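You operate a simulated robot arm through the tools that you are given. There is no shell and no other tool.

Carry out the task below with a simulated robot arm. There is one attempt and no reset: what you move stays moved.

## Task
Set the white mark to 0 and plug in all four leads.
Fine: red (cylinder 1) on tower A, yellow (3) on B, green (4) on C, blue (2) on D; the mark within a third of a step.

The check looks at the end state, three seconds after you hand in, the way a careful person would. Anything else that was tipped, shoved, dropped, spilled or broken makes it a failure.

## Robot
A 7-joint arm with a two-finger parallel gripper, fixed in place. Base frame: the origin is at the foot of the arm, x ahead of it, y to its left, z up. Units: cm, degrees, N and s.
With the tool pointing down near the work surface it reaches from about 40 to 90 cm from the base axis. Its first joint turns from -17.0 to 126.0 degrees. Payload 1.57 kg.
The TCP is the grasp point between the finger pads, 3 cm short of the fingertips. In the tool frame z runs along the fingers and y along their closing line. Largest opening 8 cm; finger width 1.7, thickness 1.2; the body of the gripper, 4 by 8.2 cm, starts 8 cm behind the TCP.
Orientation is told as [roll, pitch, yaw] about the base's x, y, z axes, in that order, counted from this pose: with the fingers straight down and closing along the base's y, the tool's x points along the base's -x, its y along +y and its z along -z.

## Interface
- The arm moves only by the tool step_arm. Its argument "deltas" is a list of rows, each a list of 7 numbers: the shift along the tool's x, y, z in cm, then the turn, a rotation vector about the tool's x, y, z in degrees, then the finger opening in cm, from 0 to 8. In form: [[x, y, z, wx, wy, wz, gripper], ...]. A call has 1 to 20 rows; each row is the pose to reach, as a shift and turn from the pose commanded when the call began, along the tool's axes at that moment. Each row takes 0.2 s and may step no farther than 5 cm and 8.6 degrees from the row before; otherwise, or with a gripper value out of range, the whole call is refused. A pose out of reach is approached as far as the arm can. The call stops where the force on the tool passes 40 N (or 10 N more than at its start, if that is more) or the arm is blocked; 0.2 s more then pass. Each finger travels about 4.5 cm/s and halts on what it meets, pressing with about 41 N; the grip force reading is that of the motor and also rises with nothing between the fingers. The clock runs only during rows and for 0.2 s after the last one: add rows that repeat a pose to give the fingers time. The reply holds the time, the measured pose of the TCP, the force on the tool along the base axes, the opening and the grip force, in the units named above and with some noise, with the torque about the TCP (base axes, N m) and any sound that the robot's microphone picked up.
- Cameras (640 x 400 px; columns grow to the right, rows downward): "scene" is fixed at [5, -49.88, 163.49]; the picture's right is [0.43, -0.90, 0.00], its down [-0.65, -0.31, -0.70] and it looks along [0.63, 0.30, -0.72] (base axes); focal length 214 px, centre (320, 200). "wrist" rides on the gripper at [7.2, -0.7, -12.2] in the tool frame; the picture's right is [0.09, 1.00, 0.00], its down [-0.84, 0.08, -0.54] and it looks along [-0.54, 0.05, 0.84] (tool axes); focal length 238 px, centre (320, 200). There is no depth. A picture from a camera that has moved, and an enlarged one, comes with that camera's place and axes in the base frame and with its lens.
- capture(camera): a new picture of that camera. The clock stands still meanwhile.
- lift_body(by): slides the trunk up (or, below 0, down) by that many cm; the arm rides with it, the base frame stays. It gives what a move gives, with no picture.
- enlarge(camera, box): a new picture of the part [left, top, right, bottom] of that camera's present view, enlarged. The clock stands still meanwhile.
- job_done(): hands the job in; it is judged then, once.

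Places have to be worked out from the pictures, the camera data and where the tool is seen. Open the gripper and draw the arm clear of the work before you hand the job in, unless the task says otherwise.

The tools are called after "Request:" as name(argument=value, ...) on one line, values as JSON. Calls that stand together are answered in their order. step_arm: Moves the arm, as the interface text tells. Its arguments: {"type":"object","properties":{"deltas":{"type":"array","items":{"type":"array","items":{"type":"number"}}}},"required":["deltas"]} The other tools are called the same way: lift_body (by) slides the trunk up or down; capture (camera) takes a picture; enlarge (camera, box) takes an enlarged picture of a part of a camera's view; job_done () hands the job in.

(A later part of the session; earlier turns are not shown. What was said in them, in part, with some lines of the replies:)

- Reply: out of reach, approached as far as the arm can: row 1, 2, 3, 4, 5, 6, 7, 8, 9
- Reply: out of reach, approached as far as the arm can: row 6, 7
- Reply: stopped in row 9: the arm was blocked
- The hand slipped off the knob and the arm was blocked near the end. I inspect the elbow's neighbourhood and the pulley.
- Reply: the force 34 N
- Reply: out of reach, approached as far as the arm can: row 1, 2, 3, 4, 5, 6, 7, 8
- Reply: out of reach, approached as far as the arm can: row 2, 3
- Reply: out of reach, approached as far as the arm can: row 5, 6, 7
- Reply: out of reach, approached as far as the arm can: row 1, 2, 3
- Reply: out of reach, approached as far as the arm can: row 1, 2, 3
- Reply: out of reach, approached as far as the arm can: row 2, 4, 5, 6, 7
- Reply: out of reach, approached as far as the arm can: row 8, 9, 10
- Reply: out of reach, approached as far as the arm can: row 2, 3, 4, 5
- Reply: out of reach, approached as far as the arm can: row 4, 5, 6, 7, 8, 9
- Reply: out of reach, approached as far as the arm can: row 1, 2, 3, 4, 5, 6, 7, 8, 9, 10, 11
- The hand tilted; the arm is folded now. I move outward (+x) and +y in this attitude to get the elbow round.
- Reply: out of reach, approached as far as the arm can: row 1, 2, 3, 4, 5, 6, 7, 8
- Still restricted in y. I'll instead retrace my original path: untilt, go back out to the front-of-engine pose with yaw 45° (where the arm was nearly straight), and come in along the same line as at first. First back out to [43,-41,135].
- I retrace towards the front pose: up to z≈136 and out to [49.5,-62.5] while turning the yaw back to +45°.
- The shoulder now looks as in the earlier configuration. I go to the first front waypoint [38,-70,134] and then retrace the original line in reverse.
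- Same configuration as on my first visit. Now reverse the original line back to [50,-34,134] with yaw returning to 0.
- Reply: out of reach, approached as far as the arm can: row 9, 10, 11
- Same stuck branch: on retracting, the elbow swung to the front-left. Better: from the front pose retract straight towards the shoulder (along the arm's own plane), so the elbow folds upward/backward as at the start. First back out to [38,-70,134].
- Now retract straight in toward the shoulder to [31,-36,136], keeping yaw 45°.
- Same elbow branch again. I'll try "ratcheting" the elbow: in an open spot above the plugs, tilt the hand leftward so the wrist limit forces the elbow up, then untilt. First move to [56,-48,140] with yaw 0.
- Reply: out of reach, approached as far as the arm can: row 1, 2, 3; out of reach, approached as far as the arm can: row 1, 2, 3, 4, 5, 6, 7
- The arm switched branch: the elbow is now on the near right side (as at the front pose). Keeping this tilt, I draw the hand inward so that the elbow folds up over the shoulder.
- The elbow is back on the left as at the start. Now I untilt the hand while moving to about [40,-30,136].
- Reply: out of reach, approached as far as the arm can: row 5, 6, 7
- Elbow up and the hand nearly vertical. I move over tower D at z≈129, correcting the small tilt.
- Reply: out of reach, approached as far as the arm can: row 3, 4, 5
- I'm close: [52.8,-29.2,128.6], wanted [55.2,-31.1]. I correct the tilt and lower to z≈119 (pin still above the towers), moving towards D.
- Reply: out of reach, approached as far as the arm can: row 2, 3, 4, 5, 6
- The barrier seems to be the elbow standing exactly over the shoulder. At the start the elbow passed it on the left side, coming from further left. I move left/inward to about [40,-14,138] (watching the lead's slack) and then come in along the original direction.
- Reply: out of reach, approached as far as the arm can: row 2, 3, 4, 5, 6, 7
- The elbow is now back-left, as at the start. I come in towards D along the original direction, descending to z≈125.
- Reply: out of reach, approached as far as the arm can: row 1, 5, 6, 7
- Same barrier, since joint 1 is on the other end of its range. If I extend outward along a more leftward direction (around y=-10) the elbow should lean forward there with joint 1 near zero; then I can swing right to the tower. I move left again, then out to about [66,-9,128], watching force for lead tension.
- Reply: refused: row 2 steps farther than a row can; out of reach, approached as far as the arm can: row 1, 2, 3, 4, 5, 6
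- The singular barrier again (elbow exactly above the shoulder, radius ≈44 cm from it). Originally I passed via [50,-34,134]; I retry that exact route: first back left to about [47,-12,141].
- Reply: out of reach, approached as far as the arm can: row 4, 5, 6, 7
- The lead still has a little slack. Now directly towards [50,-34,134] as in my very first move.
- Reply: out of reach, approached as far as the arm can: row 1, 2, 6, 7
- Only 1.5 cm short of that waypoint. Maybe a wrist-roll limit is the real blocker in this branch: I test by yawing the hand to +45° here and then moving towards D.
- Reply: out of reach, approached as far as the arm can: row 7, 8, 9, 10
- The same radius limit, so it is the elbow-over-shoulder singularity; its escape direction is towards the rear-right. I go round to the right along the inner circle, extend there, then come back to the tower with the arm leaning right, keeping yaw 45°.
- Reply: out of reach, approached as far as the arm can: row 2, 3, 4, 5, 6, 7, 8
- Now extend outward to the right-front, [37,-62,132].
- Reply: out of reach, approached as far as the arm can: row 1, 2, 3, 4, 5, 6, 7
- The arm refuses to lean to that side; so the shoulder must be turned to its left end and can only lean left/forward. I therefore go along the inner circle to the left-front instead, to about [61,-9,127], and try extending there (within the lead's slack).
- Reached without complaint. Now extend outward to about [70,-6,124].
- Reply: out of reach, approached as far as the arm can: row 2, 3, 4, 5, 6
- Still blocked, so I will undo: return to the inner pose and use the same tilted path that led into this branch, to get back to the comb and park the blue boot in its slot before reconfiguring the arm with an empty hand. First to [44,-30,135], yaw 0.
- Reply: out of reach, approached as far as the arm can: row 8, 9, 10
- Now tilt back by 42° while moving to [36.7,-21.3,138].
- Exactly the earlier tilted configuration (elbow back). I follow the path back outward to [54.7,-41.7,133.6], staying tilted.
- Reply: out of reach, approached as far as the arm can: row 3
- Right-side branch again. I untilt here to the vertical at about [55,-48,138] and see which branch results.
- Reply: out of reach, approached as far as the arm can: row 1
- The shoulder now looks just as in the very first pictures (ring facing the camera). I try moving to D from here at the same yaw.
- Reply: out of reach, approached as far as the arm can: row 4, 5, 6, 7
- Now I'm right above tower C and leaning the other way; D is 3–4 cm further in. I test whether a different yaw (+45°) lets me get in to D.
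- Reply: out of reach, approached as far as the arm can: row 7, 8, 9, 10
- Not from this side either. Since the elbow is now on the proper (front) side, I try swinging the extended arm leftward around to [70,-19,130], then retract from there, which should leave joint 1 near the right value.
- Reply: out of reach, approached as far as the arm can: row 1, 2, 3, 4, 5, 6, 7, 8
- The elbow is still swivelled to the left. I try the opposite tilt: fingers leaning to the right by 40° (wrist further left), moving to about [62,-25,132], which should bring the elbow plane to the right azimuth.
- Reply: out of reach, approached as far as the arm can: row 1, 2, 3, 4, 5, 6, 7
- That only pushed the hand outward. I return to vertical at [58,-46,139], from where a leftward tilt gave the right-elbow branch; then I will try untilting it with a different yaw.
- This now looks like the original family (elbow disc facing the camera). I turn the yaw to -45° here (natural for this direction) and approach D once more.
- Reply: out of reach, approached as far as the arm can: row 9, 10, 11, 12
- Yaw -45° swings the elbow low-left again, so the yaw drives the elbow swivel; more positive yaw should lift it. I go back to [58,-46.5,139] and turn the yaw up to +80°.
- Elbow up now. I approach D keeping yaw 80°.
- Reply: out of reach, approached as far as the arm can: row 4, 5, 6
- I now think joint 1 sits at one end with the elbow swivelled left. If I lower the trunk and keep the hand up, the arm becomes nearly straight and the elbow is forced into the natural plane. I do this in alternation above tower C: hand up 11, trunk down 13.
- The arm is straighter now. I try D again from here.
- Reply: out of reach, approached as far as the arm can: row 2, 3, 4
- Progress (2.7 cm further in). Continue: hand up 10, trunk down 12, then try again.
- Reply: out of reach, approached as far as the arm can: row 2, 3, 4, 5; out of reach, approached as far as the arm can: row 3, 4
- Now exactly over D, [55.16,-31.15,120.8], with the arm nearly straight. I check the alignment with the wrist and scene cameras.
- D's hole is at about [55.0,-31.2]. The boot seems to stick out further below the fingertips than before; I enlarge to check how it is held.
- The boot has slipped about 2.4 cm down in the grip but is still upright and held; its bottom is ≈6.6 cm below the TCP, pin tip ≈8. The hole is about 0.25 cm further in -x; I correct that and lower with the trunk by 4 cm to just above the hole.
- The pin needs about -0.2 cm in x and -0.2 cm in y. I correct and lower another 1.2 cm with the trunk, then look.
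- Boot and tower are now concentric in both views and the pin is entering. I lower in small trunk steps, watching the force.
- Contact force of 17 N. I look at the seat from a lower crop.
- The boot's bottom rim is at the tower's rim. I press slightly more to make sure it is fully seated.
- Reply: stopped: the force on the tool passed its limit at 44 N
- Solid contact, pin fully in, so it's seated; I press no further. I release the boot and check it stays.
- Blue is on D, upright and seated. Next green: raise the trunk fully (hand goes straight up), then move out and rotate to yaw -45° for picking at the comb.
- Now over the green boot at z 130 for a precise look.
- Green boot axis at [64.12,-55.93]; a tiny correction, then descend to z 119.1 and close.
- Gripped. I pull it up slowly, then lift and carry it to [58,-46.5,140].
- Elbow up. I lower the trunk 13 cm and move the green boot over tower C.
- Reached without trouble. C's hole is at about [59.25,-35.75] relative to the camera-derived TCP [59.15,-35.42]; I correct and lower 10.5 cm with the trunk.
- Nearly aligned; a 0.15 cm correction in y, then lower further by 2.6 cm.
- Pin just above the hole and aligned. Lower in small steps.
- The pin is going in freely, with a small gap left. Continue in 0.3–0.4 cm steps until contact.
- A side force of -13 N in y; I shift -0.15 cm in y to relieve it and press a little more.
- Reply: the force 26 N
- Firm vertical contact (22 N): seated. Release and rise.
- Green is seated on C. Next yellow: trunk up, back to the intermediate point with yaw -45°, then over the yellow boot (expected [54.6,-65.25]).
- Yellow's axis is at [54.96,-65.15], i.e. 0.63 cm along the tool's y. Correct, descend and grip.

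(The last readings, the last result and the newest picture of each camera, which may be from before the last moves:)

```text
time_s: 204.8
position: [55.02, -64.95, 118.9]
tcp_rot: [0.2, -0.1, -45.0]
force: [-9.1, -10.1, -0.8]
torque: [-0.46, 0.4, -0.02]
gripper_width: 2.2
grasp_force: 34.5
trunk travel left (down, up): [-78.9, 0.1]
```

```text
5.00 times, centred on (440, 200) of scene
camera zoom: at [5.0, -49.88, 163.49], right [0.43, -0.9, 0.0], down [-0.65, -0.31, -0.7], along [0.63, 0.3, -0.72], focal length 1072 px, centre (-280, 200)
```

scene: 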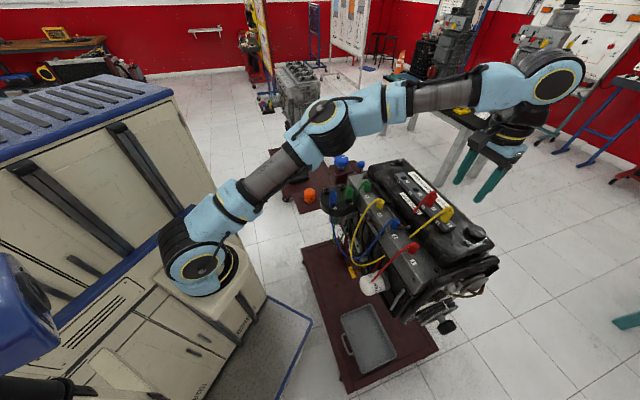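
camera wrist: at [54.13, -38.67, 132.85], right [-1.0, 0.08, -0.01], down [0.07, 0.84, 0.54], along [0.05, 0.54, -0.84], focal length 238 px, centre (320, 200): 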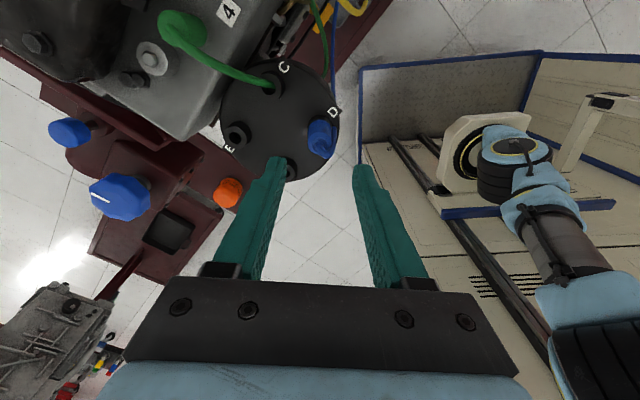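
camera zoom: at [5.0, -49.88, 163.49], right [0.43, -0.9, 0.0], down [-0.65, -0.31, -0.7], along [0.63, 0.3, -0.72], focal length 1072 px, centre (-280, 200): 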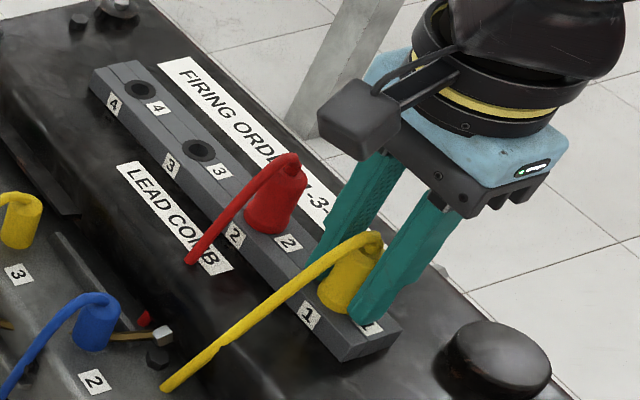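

Gripped; a 13 N side load, which I relieve by 0.15 cm, then pull up and carry to the intermediate point.

Request:
step_arm(deltas=[[0, -0.13, 0, 0, 0, 0, 1], [0, -0.13, -0.5, 0, 0, 0, 1], [0, -0.13, -1, 0, 0, 0, 1], [0, -0.13, -1.7, 0, 0, 0, 1], [0, -0.13, -2.5, 0, 0, 0, 1], [0, -0.13, -5, 0, 0, 0, 1], [0, -0.13, -8, 0, 0, 0, 1], [0, -0.13, -12, 0, 0, 0, 1], [2.2, 3, -14, 0, 0, 0, 1], [4.4, 6, -16, 0, 0, 0, 1], [6.6, 9, -18, 0, 0, 0, 1], [8.8, 12, -20, 0, 0, 0, 1], [11, 15.2, -21, 0, 0, 0, 1], [11, 15.2, -21, 0, 0, 0, 1]])

Request:
step_arm(deltas=[[0, 0, 0, 0, 0, -8, 1], [0, 0, 0, 0, 0, -16, 1], [0, 0, 0, 0, 0, -24, 1], [0, 0, 0, 0, 0, -32, 1], [0, 0, 0, 0, 0, -40, 1], [0, 0, 0, 0, 0, -48, 1], [0, 0, 0, 0, 0, -56, 1], [0, 0, 0, 0, 0, -64, 1], [0, 0, 0, 0, 0, -72, 1], [0, 0, 0, 0, 0, -80, 1], [0, 0, 0, 0, 0, -88, 1], [0, 0, 0, 0, 0, -96, 1], [0, 0, 0, 0, 0, -104, 1], [0, 0, 0, 0, 0, -112, 1], [0, 0, 0, 0, 0, -120, 1], [0, 0, 0, 0, 0, -125, 1], [0, 0, 0, 0, 0, -125, 1]])

Request:
capture(camera="scene")

```text
time_s: 207.8
position: [58.08, -46.32, 140.06]
tcp_rot: [0.3, -0.3, -45.0]
force: [0.2, -0.3, -1.0]
torque: [0.0, 0.0, 0.03]
gripper_width: 2.23
grasp_force: 34.2
trunk travel left (down, up): [-78.9, 0.1]
```

```text
time_s: 211.4
position: [57.95, -46.35, 139.97]
tcp_rot: [-0.2, -0.3, 80.1]
force: [0.4, 0.0, -0.2]
torque: [-0.03, -0.01, 0.02]
gripper_width: 2.18
grasp_force: 35.2
trunk travel left (down, up): [-78.9, 0.1]
```

```text
taken
```

scene: 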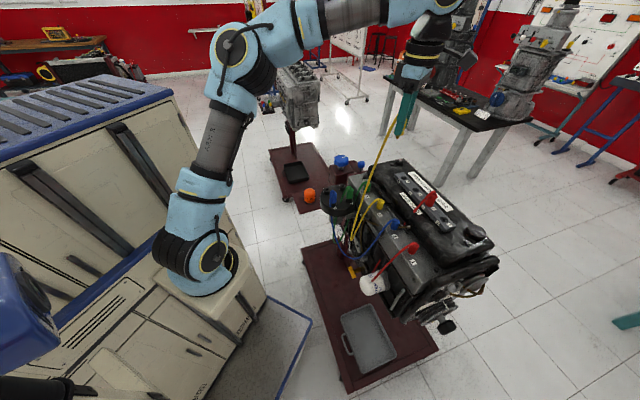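

Now lower the trunk 13 cm and move over tower B.

Request:
lift_body(by=-13)

Request:
step_arm(deltas=[[-3.2, -0.6, 0, 0, 0, 0, 1], [-6.4, -1.2, 0, 0, 0, 0, 1], [-9.6, -1.8, 0, 0, 0, 0, 1], [-12.8, -2.4, 0, 0, 0, 0, 1], [-15.8, -3.04, 0, 0, 0, 0, 1], [-15.8, -3.04, 0, 0, 0, 0, 1]])

Request:
enlarge(camera="wrist", box=[260, 80, 400, 210])

Request:
enlarge(camera="scene", box=[325, 150, 385, 215])

```text
time_s: 212.9
position: [58.0, -46.49, 127.01]
tcp_rot: [-0.3, -0.1, 80.0]
force: [-0.6, 0.6, 0.5]
torque: [-0.01, -0.02, 0.02]
gripper_width: 2.19
grasp_force: 35.1
trunk travel left (down, up): [-65.9, 13.1]
```

```text
time_s: 214.3
position: [63.87, -31.32, 127.03]
tcp_rot: [-0.2, -0.2, 80.0]
force: [-0.6, 0.5, -0.2]
torque: [0.0, -0.04, 0.0]
gripper_width: 2.23
grasp_force: 35.4
trunk travel left (down, up): [-65.9, 13.1]
```

```text
3.08 times, centred on (330, 145) of wrist
camera zoom: at [63.15, -38.51, 139.12], right [-1.0, 0.08, -0.01], down [0.07, 0.84, 0.54], along [0.05, 0.54, -0.84], focal length 733 px, centre (289, 369)
```

zoom: 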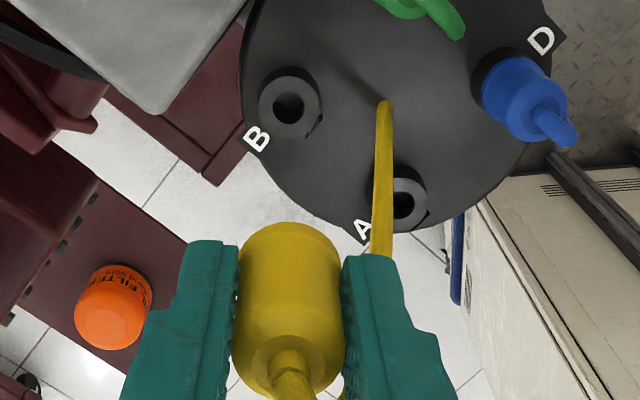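

```text
6.15 times, centred on (355, 182) of scene
camera zoom: at [5.0, -49.88, 163.49], right [0.43, -0.9, 0.0], down [-0.65, -0.31, -0.7], along [0.63, 0.3, -0.72], focal length 1320 px, centre (105, 308)
```

zoom: 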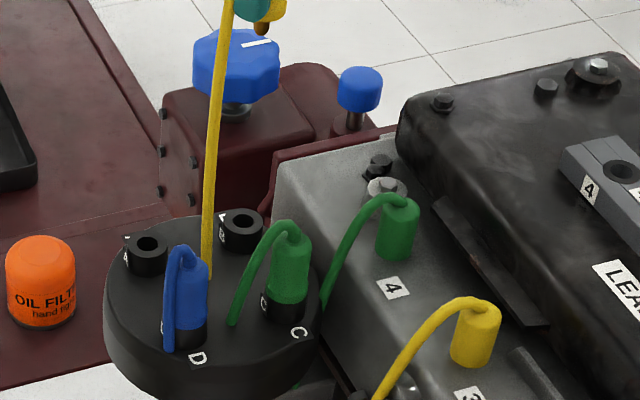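

B's hole at [63.83,-31.25]; small correction, then lower 12 cm.

Request:
step_arm(deltas=[[-0.05, -0.09, 0, 0, 0, 0, 1], [-0.05, -0.09, 0, 0, 0, 0, 1]])

Request:
lift_body(by=-12)

Request:
enlarge(camera="wrist", box=[290, 100, 360, 200])

Request:
enlarge(camera="scene", box=[330, 155, 370, 195])

```text
time_s: 214.9
position: [63.96, -31.42, 126.95]
tcp_rot: [-0.3, -0.1, 80.0]
force: [-0.6, 0.1, 0.3]
torque: [0.0, -0.01, 0.02]
gripper_width: 2.22
grasp_force: 34.6
trunk travel left (down, up): [-65.9, 13.1]
```

```text
time_s: 216.4
position: [63.86, -31.23, 115.0]
tcp_rot: [-0.3, -0.2, 80.1]
force: [1.6, -0.2, -0.2]
torque: [0.0, 0.01, -0.01]
gripper_width: 2.22
grasp_force: 35.0
trunk travel left (down, up): [-53.9, 25.1]
```

```text
4.00 times, centred on (325, 150) of wrist
camera zoom: at [63.18, -38.54, 127.14], right [-1.0, 0.08, -0.01], down [0.07, 0.84, 0.54], along [0.05, 0.54, -0.84], focal length 953 px, centre (300, 400)
```

zoom: 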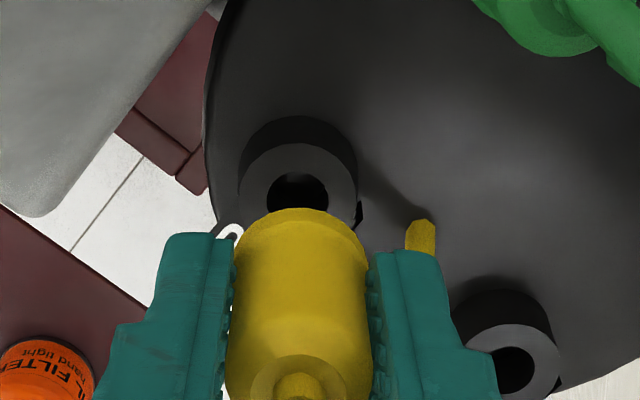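

```text
10.00 times, centred on (350, 175) of scene
camera zoom: at [5.0, -49.88, 163.49], right [0.43, -0.9, 0.0], down [-0.65, -0.31, -0.7], along [0.63, 0.3, -0.72], focal length 2145 px, centre (20, 450)
```

zoom: 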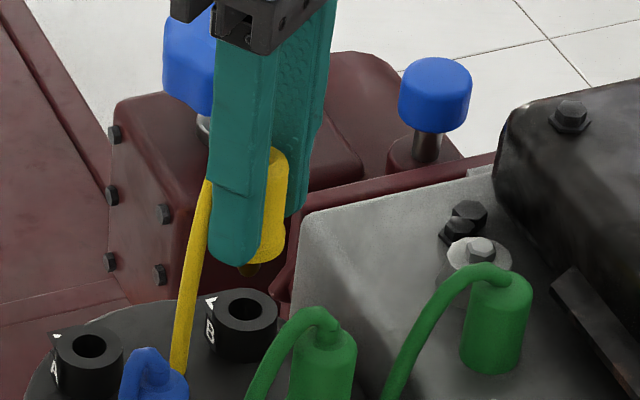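

Almost perfect; +0.1 cm in y, then lower further.

Request:
step_arm(deltas=[[-0.08, 0.0, 0, 0, 0, 0, 1], [-0.08, 0.0, 0, 0, 0, 0, 1]])

Request:
lift_body(by=-2.2)

Request:
enlarge(camera="scene", box=[330, 155, 370, 195])

Request:
enlarge(camera="wrist", box=[290, 100, 360, 200])

```text
time_s: 217.0
position: [63.83, -31.28, 115.0]
tcp_rot: [-0.3, -0.2, 80.0]
force: [-0.3, 0.1, -0.8]
torque: [0.02, -0.03, -0.01]
gripper_width: 2.16
grasp_force: 35.2
trunk travel left (down, up): [-53.9, 25.1]
```

```text
time_s: 217.7
position: [63.86, -31.16, 112.84]
tcp_rot: [-0.3, -0.2, 80.0]
force: [0.1, -0.2, -0.5]
torque: [0.01, -0.03, -0.01]
gripper_width: 2.21
grasp_force: 35.0
trunk travel left (down, up): [-51.7, 27.3]
```

```text
10.00 times, centred on (350, 175) of scene
camera zoom: at [5.0, -49.88, 163.49], right [0.43, -0.9, 0.0], down [-0.65, -0.31, -0.7], along [0.63, 0.3, -0.72], focal length 2145 px, centre (20, 450)
```

zoom: 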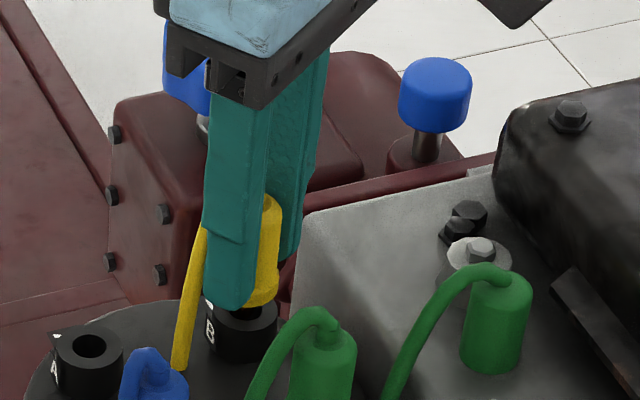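

```text
4.00 times, centred on (325, 150) of wrist
camera zoom: at [63.21, -38.48, 124.93], right [-1.0, 0.08, -0.01], down [0.07, 0.84, 0.54], along [0.05, 0.54, -0.84], focal length 953 px, centre (300, 400)
```

zoom: 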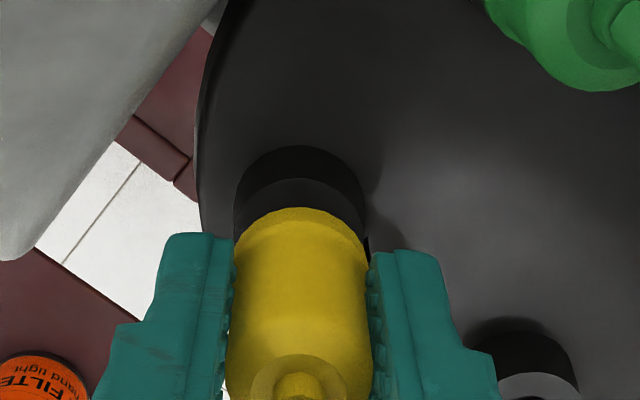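

The pin is inside. Continue in small steps until contact.

Request:
lift_body(by=-0.7)

Request:
lift_body(by=-0.4)

Request:
enlarge(camera="scene", box=[330, 155, 370, 195])

```text
time_s: 218.3
position: [63.88, -31.29, 112.13]
tcp_rot: [-0.3, -0.3, 80.0]
force: [-0.3, 0.0, -0.5]
torque: [0.02, 0.01, 0.02]
gripper_width: 2.21
grasp_force: 34.5
trunk travel left (down, up): [-51.0, 28.0]
```

```text
time_s: 218.8
position: [63.97, -31.27, 111.7]
tcp_rot: [-0.3, -0.1, 79.9]
force: [1.1, -3.6, -4.8]
torque: [-0.16, -0.1, -0.02]
gripper_width: 2.2
grasp_force: 34.7
trunk travel left (down, up): [-50.6, 28.4]
```

```text
10.00 times, centred on (350, 175) of scene
camera zoom: at [5.0, -49.88, 163.49], right [0.43, -0.9, 0.0], down [-0.65, -0.31, -0.7], along [0.63, 0.3, -0.72], focal length 2145 px, centre (20, 450)
```

zoom: 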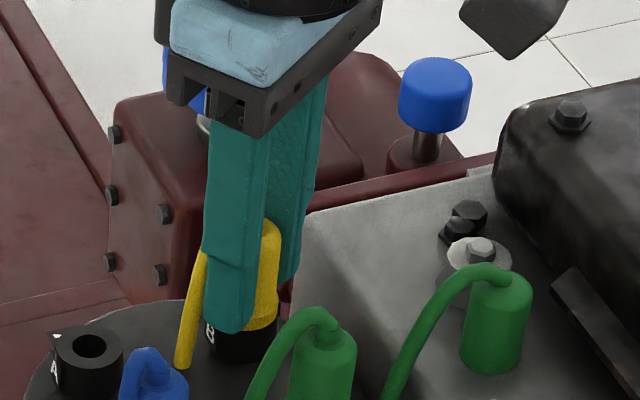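

A slight downward pull – it seems to be snapping in. One more small step.

Request:
lift_body(by=-0.2)

Request:
enlarge(camera="scene", box=[330, 155, 370, 195])

```text
time_s: 219.3
position: [63.83, -31.24, 111.68]
tcp_rot: [-0.5, -0.2, 80.0]
force: [3.3, -5.2, 11.0]
torque: [-0.19, -0.15, 0.03]
gripper_width: 2.2
grasp_force: 34.7
trunk travel left (down, up): [-50.4, 28.6]
```

```text
10.00 times, centred on (350, 175) of scene
camera zoom: at [5.0, -49.88, 163.49], right [0.43, -0.9, 0.0], down [-0.65, -0.31, -0.7], along [0.63, 0.3, -0.72], focal length 2145 px, centre (20, 450)
```

zoom: 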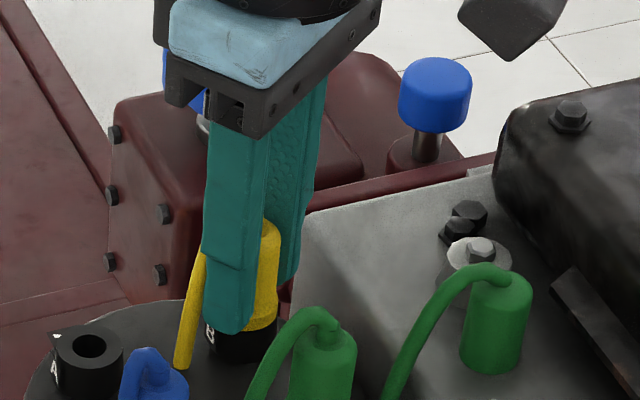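

Bottomed out (force changed to +11 N with no further travel). Release and rise.

Request:
step_arm(deltas=[[0, 0, 0, 0, 0, 0, 4.5], [0, 0, 0, 0, 0, 0, 4.5], [0, 0, 0, 0, 0, 0, 4.5], [0, 0, 0, 0, 0, 0, 4.5]])

Request:
lift_body(by=28.5)

Request:
enlarge(camera="scene", box=[325, 165, 375, 215])

```text
time_s: 220.3
position: [63.97, -31.26, 111.49]
tcp_rot: [-0.3, -0.3, 80.0]
force: [-0.6, 0.8, -0.3]
torque: [-0.01, 0.01, 0.0]
gripper_width: 4.51
grasp_force: 0.0
trunk travel left (down, up): [-50.4, 28.6]
```

```text
time_s: 223.2
position: [63.9, -31.28, 139.98]
tcp_rot: [-0.3, -0.3, 80.0]
force: [-1.2, 0.2, 0.2]
torque: [-0.02, 0.0, -0.01]
gripper_width: 4.49
grasp_force: 0.1
trunk travel left (down, up): [-78.9, 0.1]
```

```text
8.00 times, centred on (350, 190) of scene
camera zoom: at [5.0, -49.88, 163.49], right [0.43, -0.9, 0.0], down [-0.65, -0.31, -0.7], along [0.63, 0.3, -0.72], focal length 1716 px, centre (80, 280)
```

zoom: 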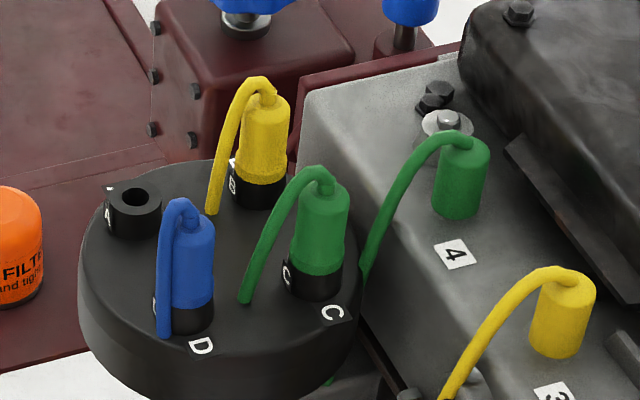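

Three are seated alike. Last one, red: back to the intermediate point and over the red boot (expected [59.54,-60.54]).

Request:
step_arm(deltas=[[4, 0.8, 0, 0, 0, 0, 5.4], [8, 1.6, 0, 0, 0, 0, 5.4], [12, 2.4, 0, 0, 0, 8, 5.4], [16, 3.17, 0, 0, 0, 16, 5.4], [16, 3.17, 0, 0, 0, 24, 5.4], [16, 3.17, 0, 0, 0, 32, 5.4], [16, 3.17, 0, 0, 0, 40, 5.4], [16, 3.17, 0, 0, 0, 48, 5.4], [16, 3.17, 0, 0, 0, 56, 5.4], [16, 3.17, 0, 0, 0, 64, 5.4], [16, 3.17, 0, 0, 0, 72, 5.4], [16, 3.17, 0, 0, 0, 80, 5.4], [16, 3.17, 0, 0, 0, 88, 5.4], [16, 3.17, 0, 0, 0, 96, 5.4], [16, 3.17, 0, 0, 0, 104, 5.4], [16, 3.17, 0, 0, 0, 112, 5.4], [16, 3.17, 0, 0, 0, 120, 5.4], [16, 3.17, 0, 0, 0, 125, 5.4], [16, 3.17, 0, 0, 0, 125, 5.4]])

Request:
step_arm(deltas=[[-3.7, -2.9, 1, 0, 0, 0, 5.4], [-7.4, -5.8, 4, 0, 0, 0, 5.4], [-11, -8.8, 7, 0, 0, 0, 5.4], [-11, -8.8, 10, 0, 0, 0, 5.4], [-11, -8.8, 10, 0, 0, 0, 5.4]])

Request:
enlarge(camera="wrist", box=[260, 70, 380, 170])

```text
time_s: 227.2
position: [57.97, -46.43, 139.99]
tcp_rot: [0.3, -0.2, -45.2]
force: [0.4, 0.0, 0.3]
torque: [0.04, -0.01, 0.03]
gripper_width: 5.4
grasp_force: 0.1
trunk travel left (down, up): [-78.9, 0.1]
```

```text
refused: row 2 steps farther than a row can; nothing moved
```

```text
4.00 times, centred on (320, 120) of wrist
camera zoom: at [52.34, -41.85, 152.08], right [0.64, 0.77, 0.01], down [0.64, -0.54, 0.54], along [0.42, -0.35, -0.84], focal length 953 px, centre (320, 520)
```

zoom: 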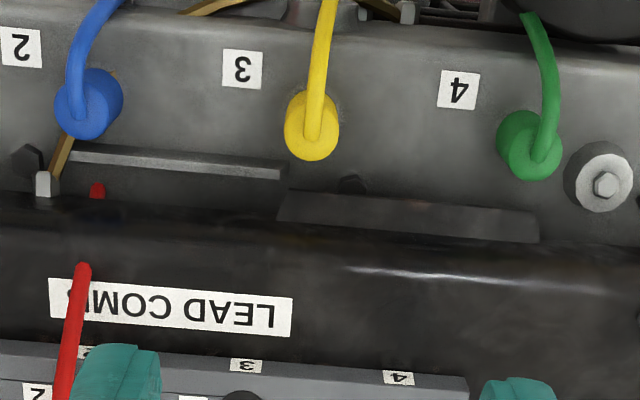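

One row was too long; same move with smaller rows.

Request:
step_arm(deltas=[[-2.8, -2.2, 0.5, 0, 0, 0, 5.4], [-5.6, -4.4, 2, 0, 0, 0, 5.4], [-8.4, -6.7, 4, 0, 0, 0, 5.4], [-11, -8.8, 6.5, 0, 0, 0, 5.4], [-11, -8.8, 10, 0, 0, 0, 5.4], [-11, -8.8, 10, 0, 0, 0, 5.4]])

Request:
enlarge(camera="wrist", box=[260, 70, 380, 170])

```text
time_s: 228.6
position: [59.68, -60.24, 130.02]
tcp_rot: [0.3, -0.2, -45.0]
force: [0.1, -0.4, -0.2]
torque: [0.02, 0.0, -0.01]
gripper_width: 5.39
grasp_force: 0.1
trunk travel left (down, up): [-78.9, 0.1]
```

```text
4.00 times, centred on (320, 120) of wrist
camera zoom: at [54.12, -55.78, 142.09], right [0.64, 0.77, 0.01], down [0.64, -0.54, 0.54], along [0.42, -0.34, -0.84], focal length 953 px, centre (320, 520)
```

zoom: 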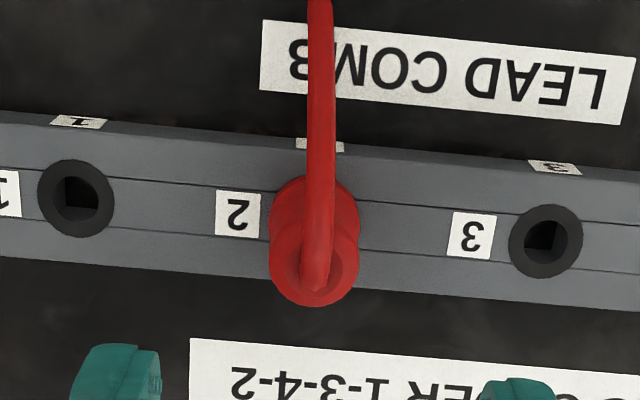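

Red's axis at [59.56,-60.53]; correct -0.2 cm along y, descend and grip.

Request:
step_arm(deltas=[[0, -0.22, 1, 0, 0, 0, 5.4], [0, -0.22, 3.5, 0, 0, 0, 5.4], [0, -0.22, 6, 0, 0, 0, 5.4], [0, -0.22, 8.5, 0, 0, 0, 5.4], [0, -0.22, 11, 0, 0, 0, 5.4], [0, -0.22, 11, 0, 0, 0, 5.4], [0, -0.22, 11, 0, 0, 0, 1], [0, -0.22, 11, 0, 0, 0, 1], [0, -0.22, 11, 0, 0, 0, 1], [0, -0.22, 11, 0, 0, 0, 1], [0, -0.22, 11, 0, 0, 0, 1]])

Request:
enlarge(camera="scene", box=[390, 150, 490, 230])

```text
time_s: 231.0
position: [59.62, -60.47, 118.91]
tcp_rot: [0.4, -0.1, -44.9]
force: [6.8, 8.0, -0.8]
torque: [0.35, -0.31, 0.02]
gripper_width: 2.19
grasp_force: 35.4
trunk travel left (down, up): [-78.9, 0.1]
```

```text
5.00 times, centred on (440, 190) of scene
camera zoom: at [5.0, -49.88, 163.49], right [0.43, -0.9, 0.0], down [-0.65, -0.31, -0.7], along [0.63, 0.3, -0.72], focal length 1072 px, centre (-280, 250)
```

zoom: 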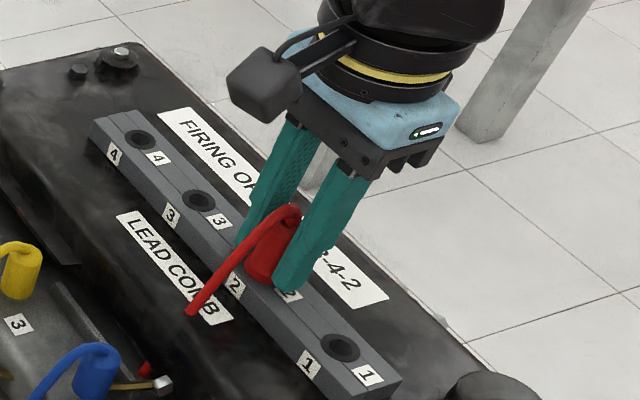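

Gripped; relieve the side load by 0.1 cm, pull up, carry to the intermediate point and turn to yaw 80°.

Request:
step_arm(deltas=[[0, 0.1, 0, 0, 0, 0, 1], [0, 0.1, -0.5, 0, 0, 0, 1], [0, 0.1, -1, 0, 0, 0, 1], [0, 0.1, -1.7, 0, 0, 0, 1], [0, 0.1, -2.5, 0, 0, 0, 1], [0, 0.1, -5, 0, 0, 0, 1], [0, 0.1, -8, 0, 0, 0, 1], [0, 0.1, -12, 0, 0, 0, 1], [2.8, 2.3, -14, 0, 0, 0, 1], [5.6, 4.5, -16, 0, 0, 0, 1], [8.4, 6.7, -18.5, 0, 0, 0, 1], [11, 8.8, -21, 0, 0, 0, 1], [11, 8.8, -21, 0, 0, 0, 1]])

Request:
step_arm(deltas=[[0, 0, 0, 0, 0, -8, 1], [0, 0, 0, 0, 0, -16, 1], [0, 0, 0, 0, 0, -24, 1], [0, 0, 0, 0, 0, -32, 1], [0, 0, 0, 0, 0, -40, 1], [0, 0, 0, 0, 0, -48, 1], [0, 0, 0, 0, 0, -56, 1], [0, 0, 0, 0, 0, -64, 1], [0, 0, 0, 0, 0, -72, 1], [0, 0, 0, 0, 0, -80, 1], [0, 0, 0, 0, 0, -88, 1], [0, 0, 0, 0, 0, -96, 1], [0, 0, 0, 0, 0, -104, 1], [0, 0, 0, 0, 0, -112, 1], [0, 0, 0, 0, 0, -120, 1], [0, 0, 0, 0, 0, -125, 1], [0, 0, 0, 0, 0, -125, 1]])

Request:
lift_body(by=-13)

Request:
capture(camera="scene")

```text
time_s: 233.8
position: [57.98, -46.59, 139.91]
tcp_rot: [0.2, -0.1, -45.0]
force: [-0.6, -0.5, 0.0]
torque: [0.01, 0.03, 0.0]
gripper_width: 2.2
grasp_force: 34.8
trunk travel left (down, up): [-78.9, 0.1]
```

```text
time_s: 237.4
position: [57.78, -46.62, 139.85]
tcp_rot: [-0.4, -0.2, 80.0]
force: [0.2, 0.2, 1.0]
torque: [-0.03, -0.02, 0.02]
gripper_width: 2.19
grasp_force: 35.1
trunk travel left (down, up): [-78.9, 0.1]
```

```text
time_s: 239.0
position: [57.84, -46.54, 127.01]
tcp_rot: [-0.2, -0.2, 80.1]
force: [0.4, -0.6, -1.4]
torque: [-0.02, 0.0, 0.02]
gripper_width: 2.22
grasp_force: 34.7
trunk travel left (down, up): [-65.9, 13.1]
```

```text
taken
```

scene: 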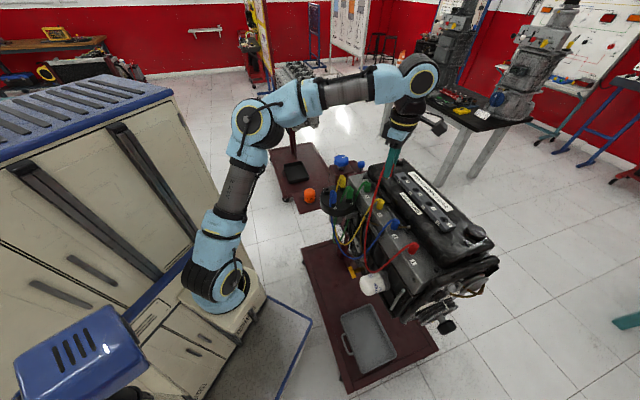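

I move over the C side of the cap, then alternately raise the hand and lower the trunk, as for D, to reach tower A with the arm nearly straight.

Request:
step_arm(deltas=[[-2.8, -0.2, -0.5, 0, 0, 0, 1], [-5.6, -0.4, -1, 0, 0, 0, 1], [-8.4, -0.5, -2, 0, 0, 0, 1], [-12, -0.6, -4, 0, 0, 0, 1], [-12, -0.6, -7, 0, 0, 0, 1], [-12, -0.6, -9, 0, 0, 0, 1], [-12, -0.6, -9, 0, 0, 0, 1]])

Request:
lift_body(by=-11)

Request:
step_arm(deltas=[[-1.5, -0.2, -1, 0, 0, 0, 1], [-3, -0.3, -2, 0, 0, 0, 1], [-4, -0.5, -4, 0, 0, 0, 1], [-4, -0.5, -6, 0, 0, 0, 1], [-4, -0.5, -6, 0, 0, 0, 1]])

Request:
capture(camera="scene")

```text
time_s: 240.6
position: [60.5, -34.75, 135.96]
tcp_rot: [-0.3, -0.2, 80.0]
force: [-0.2, 0.7, -0.4]
torque: [-0.01, -0.01, -0.04]
gripper_width: 2.2
grasp_force: 35.4
trunk travel left (down, up): [-65.9, 13.1]
```

```text
time_s: 242.0
position: [60.5, -34.65, 124.89]
tcp_rot: [-0.2, -0.2, 79.9]
force: [-0.3, 0.4, 0.2]
torque: [0.0, 0.01, -0.01]
gripper_width: 2.19
grasp_force: 34.9
trunk travel left (down, up): [-54.9, 24.1]
```

```text
time_s: 243.2
position: [61.54, -30.8, 128.78]
tcp_rot: [-0.3, 0.0, 80.0]
force: [-0.4, 0.1, 0.7]
torque: [-0.03, 0.0, 0.0]
gripper_width: 2.2
grasp_force: 34.9
out of reach, approached as far as the arm can: row 4, 5
trunk travel left (down, up): [-54.9, 24.1]
```

```text
taken
```

scene: 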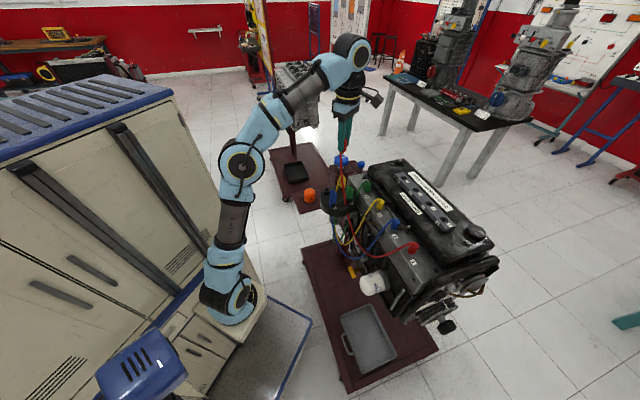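

Now towards A from here.

Request:
step_arm(deltas=[[-1.2, 0.9, 0.5, 0, 0, 0, 1], [-2.4, 1.8, 1, 0, 0, 0, 1], [-3.5, 2.6, 1.5, 0, 0, 0, 1], [-3.5, 2.6, 1.5, 0, 0, 0, 1]])

```text
time_s: 244.2
position: [60.17, -27.29, 127.77]
tcp_rot: [-0.3, -0.2, 80.0]
force: [0.1, 0.1, -0.3]
torque: [-0.01, -0.02, -0.01]
gripper_width: 2.22
grasp_force: 35.1
out of reach, approached as far as the arm can: row 3, 4
trunk travel left (down, up): [-54.9, 24.1]
```

Nearly there. Trunk down 3.5, hand up 2.5, and move the last 0.8 cm.

Request:
lift_body(by=-3.5)

Request:
step_arm(deltas=[[0, 0, -1.5, 0, 0, 0, 1], [-0.2, 0.45, -2.5, 0, 0, 0, 1], [-0.25, 0.9, -2.5, 0, 0, 0, 1], [-0.25, 0.9, -2.5, 0, 0, 0, 1]])

Request:
enlarge(camera="wrist", box=[260, 80, 400, 210])

Request:
enlarge(camera="scene", box=[320, 140, 380, 205])

```text
time_s: 245.0
position: [60.13, -27.17, 124.3]
tcp_rot: [-0.1, -0.3, 80.0]
force: [1.2, 0.7, -0.9]
torque: [0.0, 0.02, -0.02]
gripper_width: 2.17
grasp_force: 35.2
trunk travel left (down, up): [-51.4, 27.6]
```

```text
time_s: 246.0
position: [59.32, -26.85, 126.75]
tcp_rot: [-0.3, -0.3, 80.1]
force: [0.0, 0.7, -0.2]
torque: [-0.01, 0.01, 0.02]
gripper_width: 2.23
grasp_force: 35.1
trunk travel left (down, up): [-51.4, 27.6]
```

```text
3.08 times, centred on (330, 145) of wrist
camera zoom: at [58.64, -34.19, 138.92], right [-1.0, 0.08, 0.0], down [0.07, 0.84, 0.55], along [0.05, 0.54, -0.84], focal length 733 px, centre (289, 369)
```

zoom: 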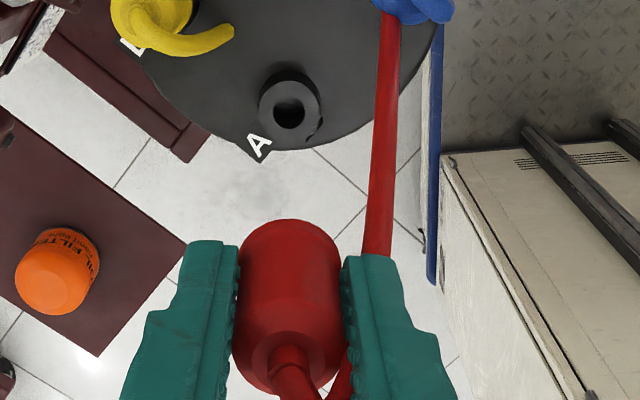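

```text
6.15 times, centred on (350, 172) of scene
camera zoom: at [5.0, -49.88, 163.49], right [0.43, -0.9, 0.0], down [-0.65, -0.31, -0.7], along [0.63, 0.3, -0.72], focal length 1320 px, centre (135, 369)
```

zoom: 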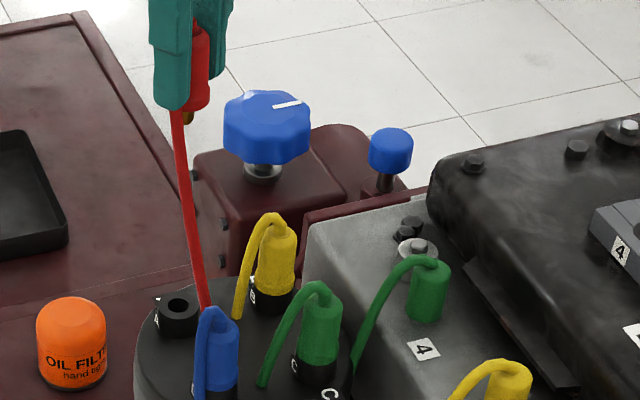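

A's hole at [59.24,-26.85]; shift +0.1 cm in y and lower 12 cm with the trunk.

Request:
step_arm(deltas=[[-0.11, 0, 0, 0, 0, 0, 1], [-0.11, 0, 0, 0, 0, 0, 1]])

Request:
lift_body(by=-11.8)

Request:
enlarge(camera="wrist", box=[290, 100, 360, 200])

Request:
enlarge(camera="scene", box=[320, 160, 360, 200])

```text
time_s: 246.6
position: [59.28, -26.75, 126.81]
tcp_rot: [-0.2, -0.3, 80.0]
force: [0.2, -0.3, 0.0]
torque: [-0.04, 0.01, -0.02]
gripper_width: 2.2
grasp_force: 34.5
trunk travel left (down, up): [-51.4, 27.6]
```

```text
time_s: 248.1
position: [59.27, -26.79, 115.1]
tcp_rot: [-0.2, -0.2, 80.1]
force: [0.1, 0.4, -0.4]
torque: [-0.02, 0.02, 0.01]
gripper_width: 2.19
grasp_force: 34.7
trunk travel left (down, up): [-39.6, 39.4]
```

```text
4.00 times, centred on (325, 150) of wrist
camera zoom: at [58.68, -34.05, 127.12], right [-1.0, 0.08, 0.0], down [0.07, 0.84, 0.55], along [0.05, 0.54, -0.84], focal length 953 px, centre (300, 400)
```

zoom: 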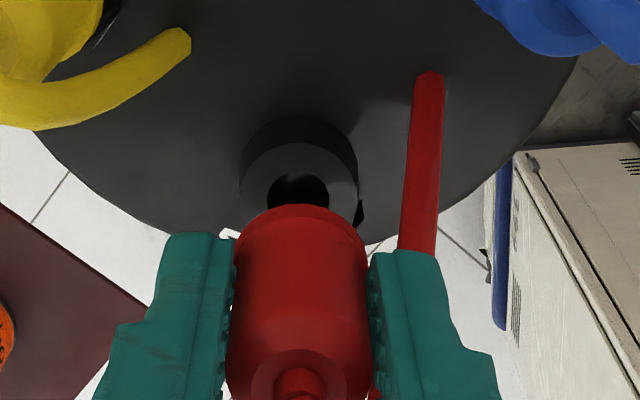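

```text
10.00 times, centred on (340, 180) of scene
camera zoom: at [5.0, -49.88, 163.49], right [0.43, -0.9, 0.0], down [-0.65, -0.31, -0.7], along [0.63, 0.3, -0.72], focal length 2145 px, centre (120, 400)
```

zoom: 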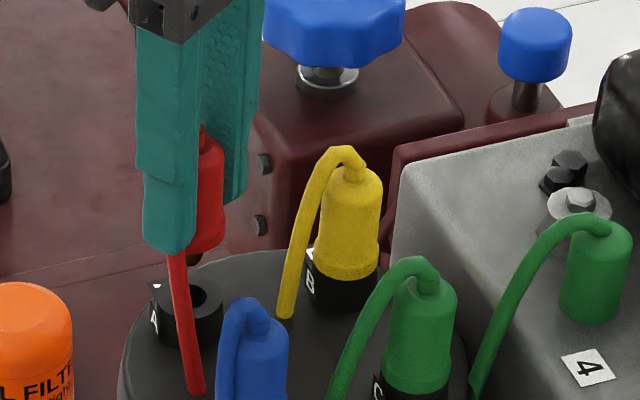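

Aligned within a millimetre; +0.06 cm in y and lower to the rim.

Request:
step_arm(deltas=[[-0.06, 0.0, 0, 0, 0, 0, 1], [-0.06, 0.0, 0, 0, 0, 0, 1]])

Request:
lift_body(by=-2.2)

Request:
enlarge(camera="scene", box=[320, 160, 360, 200])

```text
time_s: 248.7
position: [59.52, -26.71, 115.03]
tcp_rot: [-0.2, -0.3, 80.1]
force: [0.9, 0.2, -0.8]
torque: [0.0, 0.01, -0.01]
gripper_width: 2.22
grasp_force: 34.7
trunk travel left (down, up): [-39.6, 39.4]
```

```text
time_s: 249.3
position: [59.46, -26.76, 112.75]
tcp_rot: [-0.2, -0.3, 80.0]
force: [-0.4, 0.0, 0.7]
torque: [0.03, 0.02, 0.02]
gripper_width: 2.21
grasp_force: 34.7
trunk travel left (down, up): [-37.4, 41.6]
```

```text
10.00 times, centred on (340, 180) of scene
camera zoom: at [5.0, -49.88, 163.49], right [0.43, -0.9, 0.0], down [-0.65, -0.31, -0.7], along [0.63, 0.3, -0.72], focal length 2145 px, centre (120, 400)
```

zoom: 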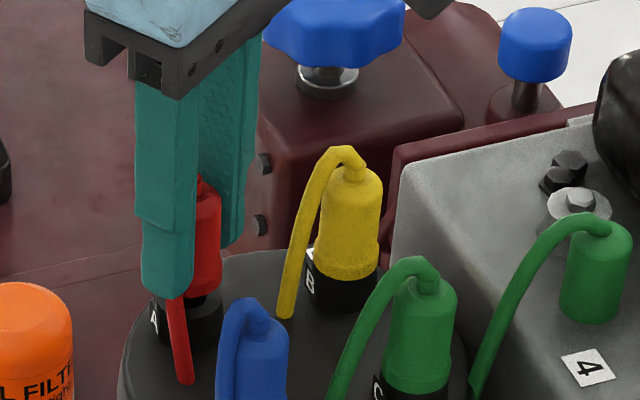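

The pin is in the hole region without force; the x reading changed slightly, so I check from the wrist before continuing.

Request:
enlarge(camera="wrist", box=[290, 100, 360, 200])

```text
4.00 times, centred on (325, 150) of wrist
camera zoom: at [58.72, -34.0, 124.9], right [-1.0, 0.08, 0.0], down [0.07, 0.84, 0.55], along [0.05, 0.54, -0.84], focal length 953 px, centre (300, 400)
```

zoom: 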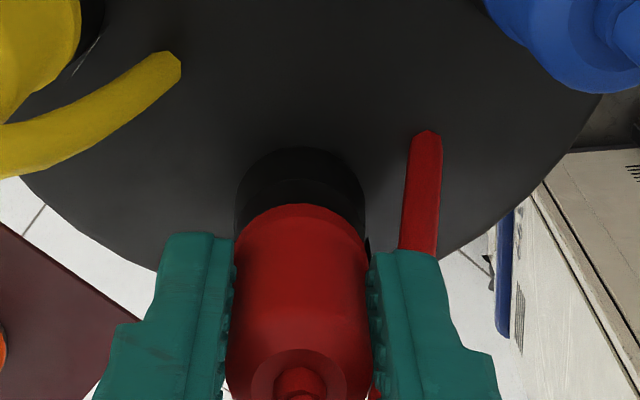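

Concentric with the tower. Lower in small steps to contact.

Request:
lift_body(by=-0.7)

Request:
lift_body(by=-0.4)

Request:
enlarge(camera="scene", box=[320, 160, 360, 200])

```text
time_s: 249.9
position: [59.42, -26.76, 112.01]
tcp_rot: [-0.2, -0.3, 80.1]
force: [-0.3, 0.2, 0.8]
torque: [0.04, 0.02, -0.01]
gripper_width: 2.22
grasp_force: 34.9
trunk travel left (down, up): [-36.7, 42.3]
```

```text
time_s: 250.4
position: [59.38, -26.68, 111.81]
tcp_rot: [-0.4, -0.3, 80.0]
force: [1.8, -1.5, 3.9]
torque: [-0.12, -0.07, 0.01]
gripper_width: 2.21
grasp_force: 35.2
trunk travel left (down, up): [-36.3, 42.7]
```

```text
10.00 times, centred on (340, 180) of scene
camera zoom: at [5.0, -49.88, 163.49], right [0.43, -0.9, 0.0], down [-0.65, -0.31, -0.7], along [0.63, 0.3, -0.72], focal length 2145 px, centre (120, 400)
```

zoom: 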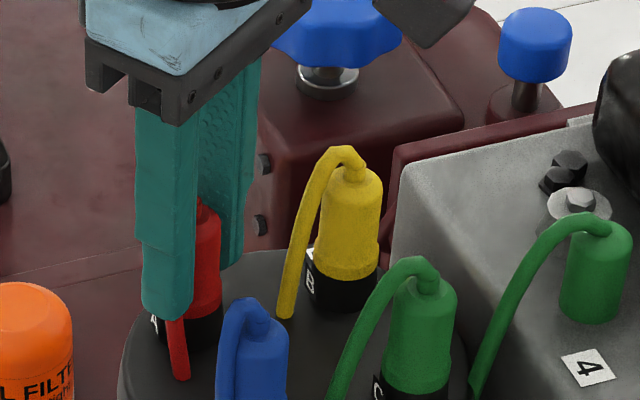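

Contact is starting; one more small press to be sure it bottoms.

Request:
lift_body(by=-0.2)

Request:
enlarge(camera="scene", box=[320, 160, 360, 200])

```text
time_s: 251.0
position: [59.32, -26.69, 111.56]
tcp_rot: [-0.4, -0.3, 79.9]
force: [4.6, -2.0, 18.7]
torque: [-0.05, -0.23, 0.02]
gripper_width: 2.19
grasp_force: 34.8
trunk travel left (down, up): [-36.1, 42.9]
```

```text
10.00 times, centred on (340, 180) of scene
camera zoom: at [5.0, -49.88, 163.49], right [0.43, -0.9, 0.0], down [-0.65, -0.31, -0.7], along [0.63, 0.3, -0.72], focal length 2145 px, centre (120, 400)
```

zoom: 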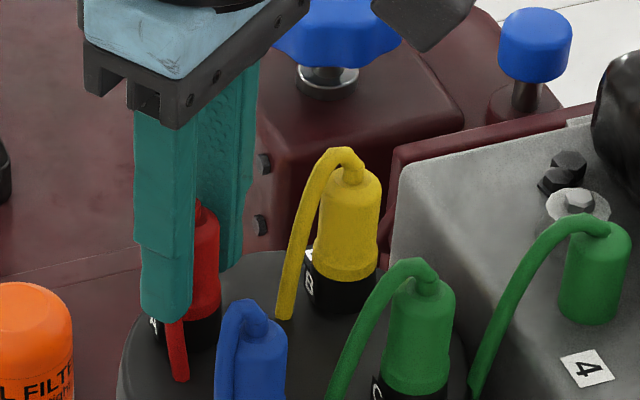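

Firmly seated (19 N). Release and rise with the trunk.

Request:
step_arm(deltas=[[0, 0, 0, 0, 0, 0, 4.5], [0, 0, 0, 0, 0, 0, 4.5], [0, 0, 0, 0, 0, 0, 4.5], [0, 0, 0, 0, 0, 0, 4.5]])

Request:
lift_body(by=30)

Request:
enlarge(camera="scene", box=[320, 165, 380, 215])

Request:
capture(camera="wrist")

Request:
capture(camera="scene")

```text
time_s: 252.0
position: [59.41, -26.79, 111.45]
tcp_rot: [-0.2, -0.3, 79.9]
force: [-0.7, -0.4, -0.2]
torque: [0.01, 0.02, 0.0]
gripper_width: 4.49
grasp_force: 0.0
trunk travel left (down, up): [-36.1, 42.9]
```

```text
time_s: 255.0
position: [59.37, -26.79, 141.45]
tcp_rot: [-0.2, -0.2, 80.1]
force: [-0.5, -1.1, -0.6]
torque: [0.01, 0.03, 0.03]
gripper_width: 4.51
grasp_force: 0.1
trunk travel left (down, up): [-66.1, 12.9]
```

```text
8.00 times, centred on (350, 190) of scene
camera zoom: at [5.0, -49.88, 163.49], right [0.43, -0.9, 0.0], down [-0.65, -0.31, -0.7], along [0.63, 0.3, -0.72], focal length 1716 px, centre (80, 280)
```

zoom: 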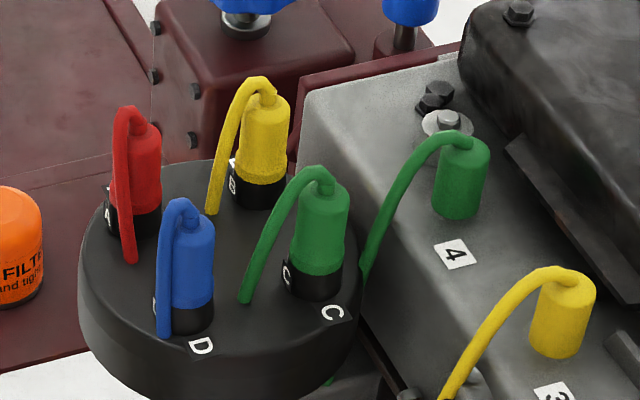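

```text
taken
camera wrist: at [58.72, -34.0, 153.61], right [-1.0, 0.08, 0.0], down [0.07, 0.84, 0.55], along [0.05, 0.54, -0.84], focal length 238 px, centre (320, 200)
```

wrist: 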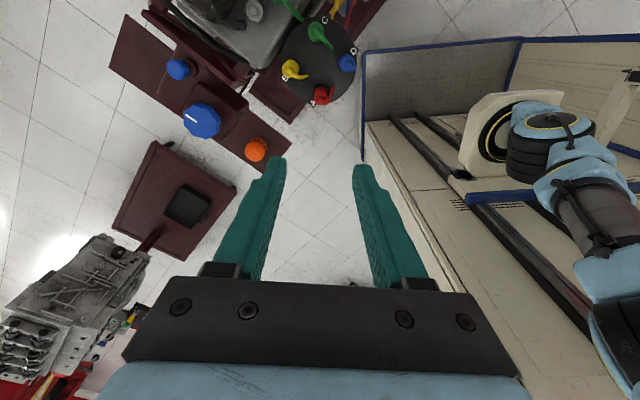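

```text
taken
```

scene: 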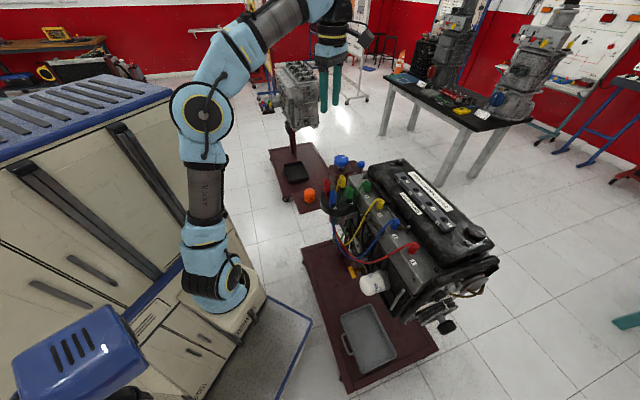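

All four leads are in: red A, yellow B, green C, blue D. I verify that the plug ends and the pulley mark are undisturbed.

Request:
enlarge(camera="scene", box=[330, 170, 450, 275])

Request:
enlarge(camera="scene", box=[415, 270, 475, 335])

Request:
enlarge(camera="wrist", box=[250, 0, 390, 120])

```text
3.81 times, centred on (390, 222) of scene
camera zoom: at [5.0, -49.88, 163.49], right [0.43, -0.9, 0.0], down [-0.65, -0.31, -0.7], along [0.63, 0.3, -0.72], focal length 817 px, centre (53, 114)
```

zoom: 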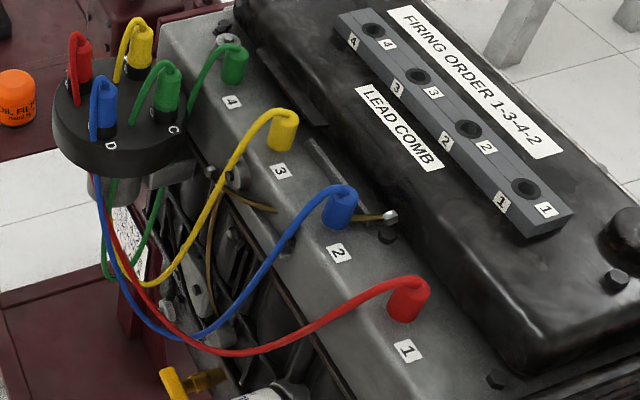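

```text
6.15 times, centred on (445, 302) of scene
camera zoom: at [5.0, -49.88, 163.49], right [0.43, -0.9, 0.0], down [-0.65, -0.31, -0.7], along [0.63, 0.3, -0.72], focal length 1320 px, centre (-449, -431)
```

zoom: 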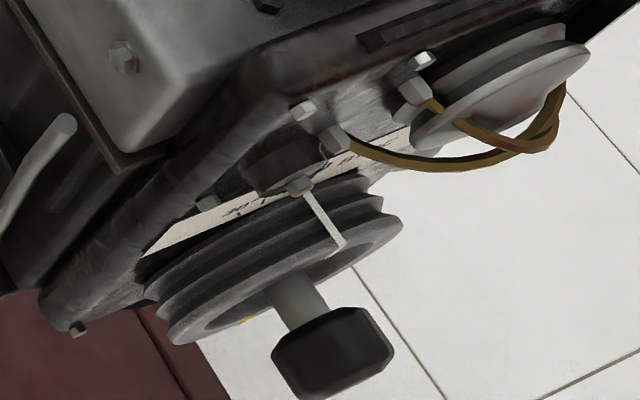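

```text
3.33 times, centred on (320, 60) of wrist
camera zoom: at [58.72, -34.0, 153.61], right [-1.0, 0.08, 0.0], down [0.07, 0.84, 0.55], along [0.05, 0.54, -0.84], focal length 794 px, centre (320, 667)
```

zoom: 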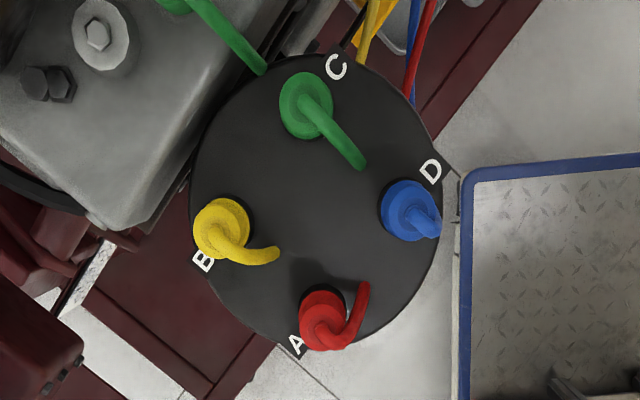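

Everything is in order: plug ends 1–4 in place, mark at 0. I draw the arm clear of the engine: trunk up and hand out to the side.

Request:
lift_body(by=12.8)

Request:
step_arm(deltas=[[-3, -1, 0, 0, 0, 0, 6], [-6, -2, 0, 0, 0, 0, 8], [-9, -3, 0, 0, 0, 0, 8], [-12, -4, 0, 0, 0, 0, 8], [-15, -5, 0, 0, 0, 0, 8], [-15, -5, 0, 0, 0, 0, 8]])

Request:
capture(camera="scene")

```text
time_s: 256.5
position: [59.37, -26.7, 154.27]
tcp_rot: [-0.2, -0.3, 80.0]
force: [-0.1, -1.2, 0.5]
torque: [-0.03, 0.01, 0.05]
gripper_width: 4.49
grasp_force: 0.1
trunk travel left (down, up): [-78.9, 0.1]
```

```text
time_s: 257.9
position: [62.31, -19.82, 154.68]
tcp_rot: [-0.7, -1.1, 80.0]
force: [0.5, 0.7, -0.7]
torque: [0.01, 0.03, -0.03]
gripper_width: 7.98
grasp_force: 0.1
out of reach, approached as far as the arm can: row 3, 4, 5, 6
trunk travel left (down, up): [-78.9, 0.1]
```

```text
taken
```

scene: 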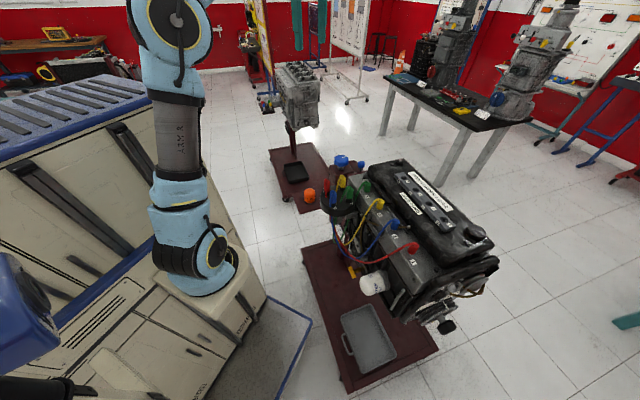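

The arm is clear, the gripper is open and empty, the four leads are seated and the mark was read on 0. I hand the job in.

Request:
job_done()

```text
The job is handed in.
```

I turned the white mark to 0 and plugged all four leads into the distributor cap: red on A, yellow on B, green on C and blue on D. The job is handed in; the result of the check has not come back.

- **Mark:** I read it face-on after the last correction and it was within about half a degree of the 0 line. The tolerance is about 3.3°. Nothing touched the pulley afterwards.
- **Leads:** each boot sits flush on its tower, and I pressed each one until it met firm contact. The other ends are still on cylinders 1 to 4.
- **First try at the knob:** the gripper slipped off it and the arm reported being blocked once, near the engine. I saw nothing moved or damaged in the pictures afterwards.
- **Blue lead:** while carrying it I had trouble getting the arm into a workable posture, and the boot slid about 2.4 cm down in the grip. It still went in upright and is seated like the others.
- **End position:** the gripper is open and empty, about 40 cm above the cap and slightly to its side.
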